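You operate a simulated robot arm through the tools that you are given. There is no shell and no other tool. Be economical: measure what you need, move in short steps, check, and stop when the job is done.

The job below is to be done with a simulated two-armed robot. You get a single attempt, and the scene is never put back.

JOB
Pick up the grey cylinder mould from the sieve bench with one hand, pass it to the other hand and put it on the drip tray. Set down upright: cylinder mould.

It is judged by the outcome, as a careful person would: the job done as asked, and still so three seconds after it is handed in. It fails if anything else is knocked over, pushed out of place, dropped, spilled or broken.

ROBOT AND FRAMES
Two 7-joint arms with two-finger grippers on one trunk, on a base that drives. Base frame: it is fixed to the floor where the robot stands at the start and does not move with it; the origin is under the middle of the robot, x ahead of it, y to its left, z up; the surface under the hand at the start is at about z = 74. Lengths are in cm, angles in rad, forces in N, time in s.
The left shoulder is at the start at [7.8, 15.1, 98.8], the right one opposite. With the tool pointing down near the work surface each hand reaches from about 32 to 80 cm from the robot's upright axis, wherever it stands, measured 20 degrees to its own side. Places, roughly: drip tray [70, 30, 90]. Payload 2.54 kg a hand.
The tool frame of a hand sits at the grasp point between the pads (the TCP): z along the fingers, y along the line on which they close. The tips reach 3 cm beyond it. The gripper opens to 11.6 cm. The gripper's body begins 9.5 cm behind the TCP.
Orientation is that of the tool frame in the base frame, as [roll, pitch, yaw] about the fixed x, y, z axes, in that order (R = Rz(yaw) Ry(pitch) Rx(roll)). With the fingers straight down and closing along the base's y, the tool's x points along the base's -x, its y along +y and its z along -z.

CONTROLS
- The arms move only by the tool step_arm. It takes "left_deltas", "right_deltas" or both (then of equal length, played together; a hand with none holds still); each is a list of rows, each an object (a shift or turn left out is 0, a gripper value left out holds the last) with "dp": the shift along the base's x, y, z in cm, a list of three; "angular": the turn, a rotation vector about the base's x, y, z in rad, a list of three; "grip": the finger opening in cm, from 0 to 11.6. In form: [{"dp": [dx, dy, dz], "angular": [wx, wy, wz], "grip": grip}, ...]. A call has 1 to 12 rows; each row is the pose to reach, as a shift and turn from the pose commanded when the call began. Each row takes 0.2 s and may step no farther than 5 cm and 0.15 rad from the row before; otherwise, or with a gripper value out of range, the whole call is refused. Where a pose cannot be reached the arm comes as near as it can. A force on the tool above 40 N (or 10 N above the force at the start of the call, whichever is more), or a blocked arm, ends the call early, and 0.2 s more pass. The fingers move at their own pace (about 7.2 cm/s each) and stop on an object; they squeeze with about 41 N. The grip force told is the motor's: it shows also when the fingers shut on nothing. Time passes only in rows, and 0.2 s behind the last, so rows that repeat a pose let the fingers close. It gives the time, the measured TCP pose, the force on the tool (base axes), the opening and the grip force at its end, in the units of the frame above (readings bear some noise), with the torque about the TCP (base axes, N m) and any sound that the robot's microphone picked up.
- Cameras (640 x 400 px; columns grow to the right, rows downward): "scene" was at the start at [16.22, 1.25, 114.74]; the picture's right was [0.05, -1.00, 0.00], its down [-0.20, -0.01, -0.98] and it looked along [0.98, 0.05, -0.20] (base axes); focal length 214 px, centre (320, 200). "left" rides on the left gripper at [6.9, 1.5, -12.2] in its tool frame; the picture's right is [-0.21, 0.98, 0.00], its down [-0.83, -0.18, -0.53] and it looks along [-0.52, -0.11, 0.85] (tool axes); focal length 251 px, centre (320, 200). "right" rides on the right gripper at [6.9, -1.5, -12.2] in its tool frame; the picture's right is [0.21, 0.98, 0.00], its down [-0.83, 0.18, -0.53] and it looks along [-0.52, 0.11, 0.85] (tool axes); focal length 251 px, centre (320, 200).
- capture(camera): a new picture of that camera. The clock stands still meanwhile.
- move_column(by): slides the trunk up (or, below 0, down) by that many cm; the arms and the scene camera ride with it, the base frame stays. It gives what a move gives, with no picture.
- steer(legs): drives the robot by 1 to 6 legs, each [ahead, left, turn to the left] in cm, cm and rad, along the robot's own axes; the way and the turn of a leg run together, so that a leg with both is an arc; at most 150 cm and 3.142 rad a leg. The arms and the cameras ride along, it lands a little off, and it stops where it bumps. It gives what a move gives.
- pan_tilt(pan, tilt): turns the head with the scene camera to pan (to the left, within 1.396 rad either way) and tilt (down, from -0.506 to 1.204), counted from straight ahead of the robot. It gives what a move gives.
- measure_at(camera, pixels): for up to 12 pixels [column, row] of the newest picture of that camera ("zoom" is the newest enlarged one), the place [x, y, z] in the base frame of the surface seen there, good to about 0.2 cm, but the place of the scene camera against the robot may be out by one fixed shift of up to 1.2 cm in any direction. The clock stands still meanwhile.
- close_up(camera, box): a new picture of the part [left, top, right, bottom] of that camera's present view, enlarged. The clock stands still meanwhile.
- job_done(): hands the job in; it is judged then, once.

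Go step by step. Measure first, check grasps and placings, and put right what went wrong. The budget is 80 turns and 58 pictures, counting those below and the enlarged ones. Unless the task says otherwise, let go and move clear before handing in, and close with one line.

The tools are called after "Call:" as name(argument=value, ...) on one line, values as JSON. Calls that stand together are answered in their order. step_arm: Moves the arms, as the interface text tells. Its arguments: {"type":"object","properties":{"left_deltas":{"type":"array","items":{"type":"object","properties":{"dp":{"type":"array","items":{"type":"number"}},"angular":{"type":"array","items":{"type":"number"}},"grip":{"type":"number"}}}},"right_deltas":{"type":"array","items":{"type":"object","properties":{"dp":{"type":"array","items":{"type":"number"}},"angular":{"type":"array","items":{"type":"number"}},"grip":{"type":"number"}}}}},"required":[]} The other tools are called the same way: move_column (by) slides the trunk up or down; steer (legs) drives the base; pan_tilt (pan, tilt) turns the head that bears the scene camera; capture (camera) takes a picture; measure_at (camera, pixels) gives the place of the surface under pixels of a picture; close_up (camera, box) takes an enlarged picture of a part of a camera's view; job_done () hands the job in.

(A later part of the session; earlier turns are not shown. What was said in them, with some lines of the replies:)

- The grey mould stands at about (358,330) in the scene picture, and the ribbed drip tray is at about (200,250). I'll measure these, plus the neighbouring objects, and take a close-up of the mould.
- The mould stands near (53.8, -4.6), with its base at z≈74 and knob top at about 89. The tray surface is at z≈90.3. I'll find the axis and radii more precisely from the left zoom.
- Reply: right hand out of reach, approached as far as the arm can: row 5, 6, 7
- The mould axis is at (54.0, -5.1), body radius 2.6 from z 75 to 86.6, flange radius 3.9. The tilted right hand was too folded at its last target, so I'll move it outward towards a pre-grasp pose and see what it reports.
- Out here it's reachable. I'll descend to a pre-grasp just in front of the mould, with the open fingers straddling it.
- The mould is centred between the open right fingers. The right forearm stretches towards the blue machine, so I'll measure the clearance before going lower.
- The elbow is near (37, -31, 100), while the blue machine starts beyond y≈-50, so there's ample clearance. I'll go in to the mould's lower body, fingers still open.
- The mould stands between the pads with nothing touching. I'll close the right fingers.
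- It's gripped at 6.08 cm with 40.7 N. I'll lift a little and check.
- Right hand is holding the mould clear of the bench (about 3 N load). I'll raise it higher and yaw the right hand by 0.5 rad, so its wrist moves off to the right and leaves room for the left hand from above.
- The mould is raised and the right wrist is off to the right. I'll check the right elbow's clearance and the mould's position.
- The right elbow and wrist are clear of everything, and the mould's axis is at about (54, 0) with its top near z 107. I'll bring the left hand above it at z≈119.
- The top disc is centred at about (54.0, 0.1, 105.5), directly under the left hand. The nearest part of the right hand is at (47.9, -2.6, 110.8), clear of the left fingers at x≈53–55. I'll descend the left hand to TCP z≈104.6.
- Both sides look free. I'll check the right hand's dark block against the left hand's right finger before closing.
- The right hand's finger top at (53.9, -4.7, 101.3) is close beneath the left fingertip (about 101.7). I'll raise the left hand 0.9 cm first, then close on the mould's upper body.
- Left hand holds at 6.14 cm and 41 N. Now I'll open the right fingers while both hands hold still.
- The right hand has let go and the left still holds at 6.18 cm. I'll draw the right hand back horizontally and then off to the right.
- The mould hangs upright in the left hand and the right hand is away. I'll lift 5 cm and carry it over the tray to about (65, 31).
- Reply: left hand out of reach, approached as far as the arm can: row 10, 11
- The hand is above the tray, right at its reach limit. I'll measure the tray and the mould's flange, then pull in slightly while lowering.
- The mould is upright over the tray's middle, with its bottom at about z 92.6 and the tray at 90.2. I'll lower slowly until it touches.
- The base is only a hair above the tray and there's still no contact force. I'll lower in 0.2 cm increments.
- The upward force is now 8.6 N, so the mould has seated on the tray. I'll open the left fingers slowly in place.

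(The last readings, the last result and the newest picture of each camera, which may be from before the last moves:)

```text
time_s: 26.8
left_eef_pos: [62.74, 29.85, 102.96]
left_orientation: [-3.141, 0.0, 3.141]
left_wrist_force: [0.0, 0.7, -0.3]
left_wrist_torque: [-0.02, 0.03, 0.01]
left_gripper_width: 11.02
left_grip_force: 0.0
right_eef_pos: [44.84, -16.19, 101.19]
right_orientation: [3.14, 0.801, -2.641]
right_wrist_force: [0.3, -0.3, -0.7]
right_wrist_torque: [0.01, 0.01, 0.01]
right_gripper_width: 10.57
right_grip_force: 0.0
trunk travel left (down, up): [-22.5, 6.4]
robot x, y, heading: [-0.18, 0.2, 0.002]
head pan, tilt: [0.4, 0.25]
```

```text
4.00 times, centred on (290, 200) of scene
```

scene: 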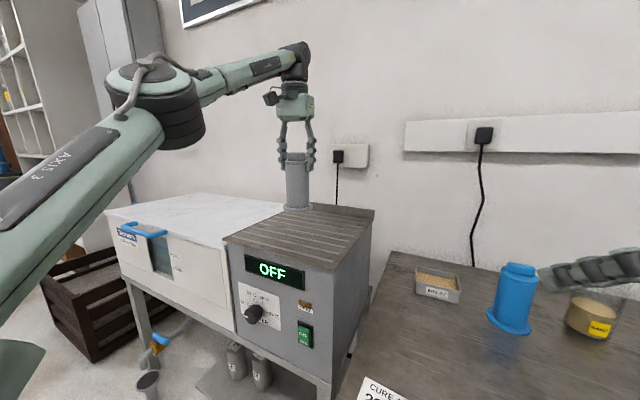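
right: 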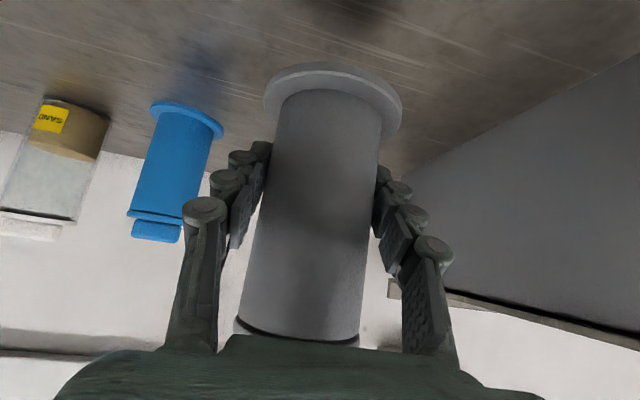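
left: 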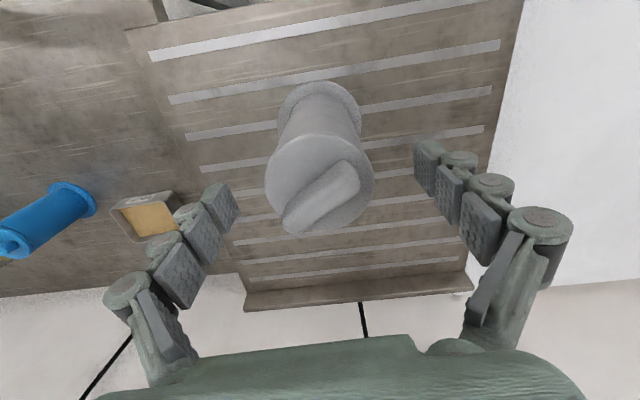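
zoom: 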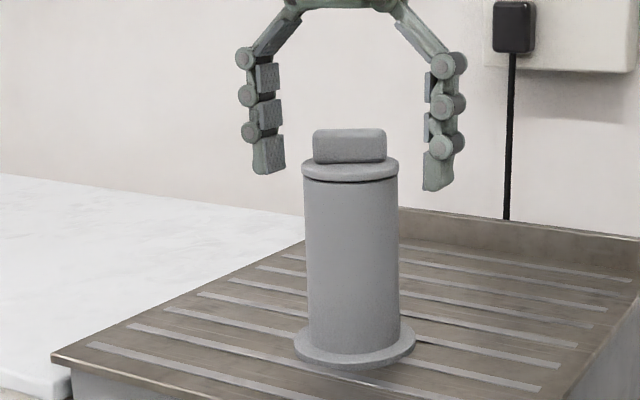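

The mould stands upright and free on the tray, with the fingers well clear of it. I'll raise the left hand straight up, then draw it back.

Call:
step_arm(left_deltas=[{"dp": [0, 0, 3]}, {"dp": [-0.5, 0, 6]}, {"dp": [-1, 0, 10]}, {"dp": [-2, 0, 13]}, {"dp": [-6, -2, 15]}, {"dp": [-10, -5, 15]}, {"dp": [-14, -8, 15]}, {"dp": [-14, -8, 15]}])

Call:
capture(camera="scene")

```text
time_s: 28.6
left_eef_pos: [48.86, 22.11, 118.01]
left_orientation: [3.141, -0.001, 3.141]
left_wrist_force: [-0.5, 0.9, 1.1]
left_wrist_torque: [-0.03, 0.03, -0.02]
left_gripper_width: 11.01
left_grip_force: 0.1
left hand out of reach, approached as far as the arm can: row 4
right_eef_pos: [44.86, -16.29, 100.99]
right_orientation: [3.14, 0.801, -2.643]
right_wrist_force: [0.5, -0.4, 0.4]
right_wrist_torque: [-0.01, 0.0, 0.01]
right_gripper_width: 10.61
right_grip_force: 0.1
trunk travel left (down, up): [-22.5, 6.4]
robot x, y, heading: [-0.28, -0.0, 0.004]
head pan, tilt: [0.4, 0.25]
```

```text
23 pictures are left
```

scene: 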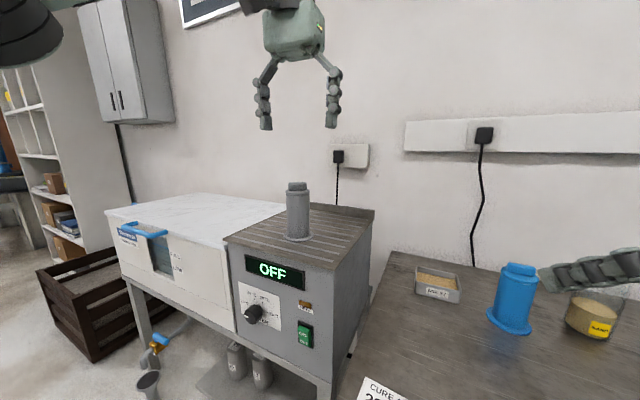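

The mould at (298,212) stands upright on the tray, both hands are clear, and the blue mould, mix tray and sand jar are where they were. I'm handing the job in.

Call:
job_done()

```text
The job is handed in.
```

The grey cylinder mould was picked up with the right hand, passed to the left, and set upright on the drip tray; nothing else was disturbed.
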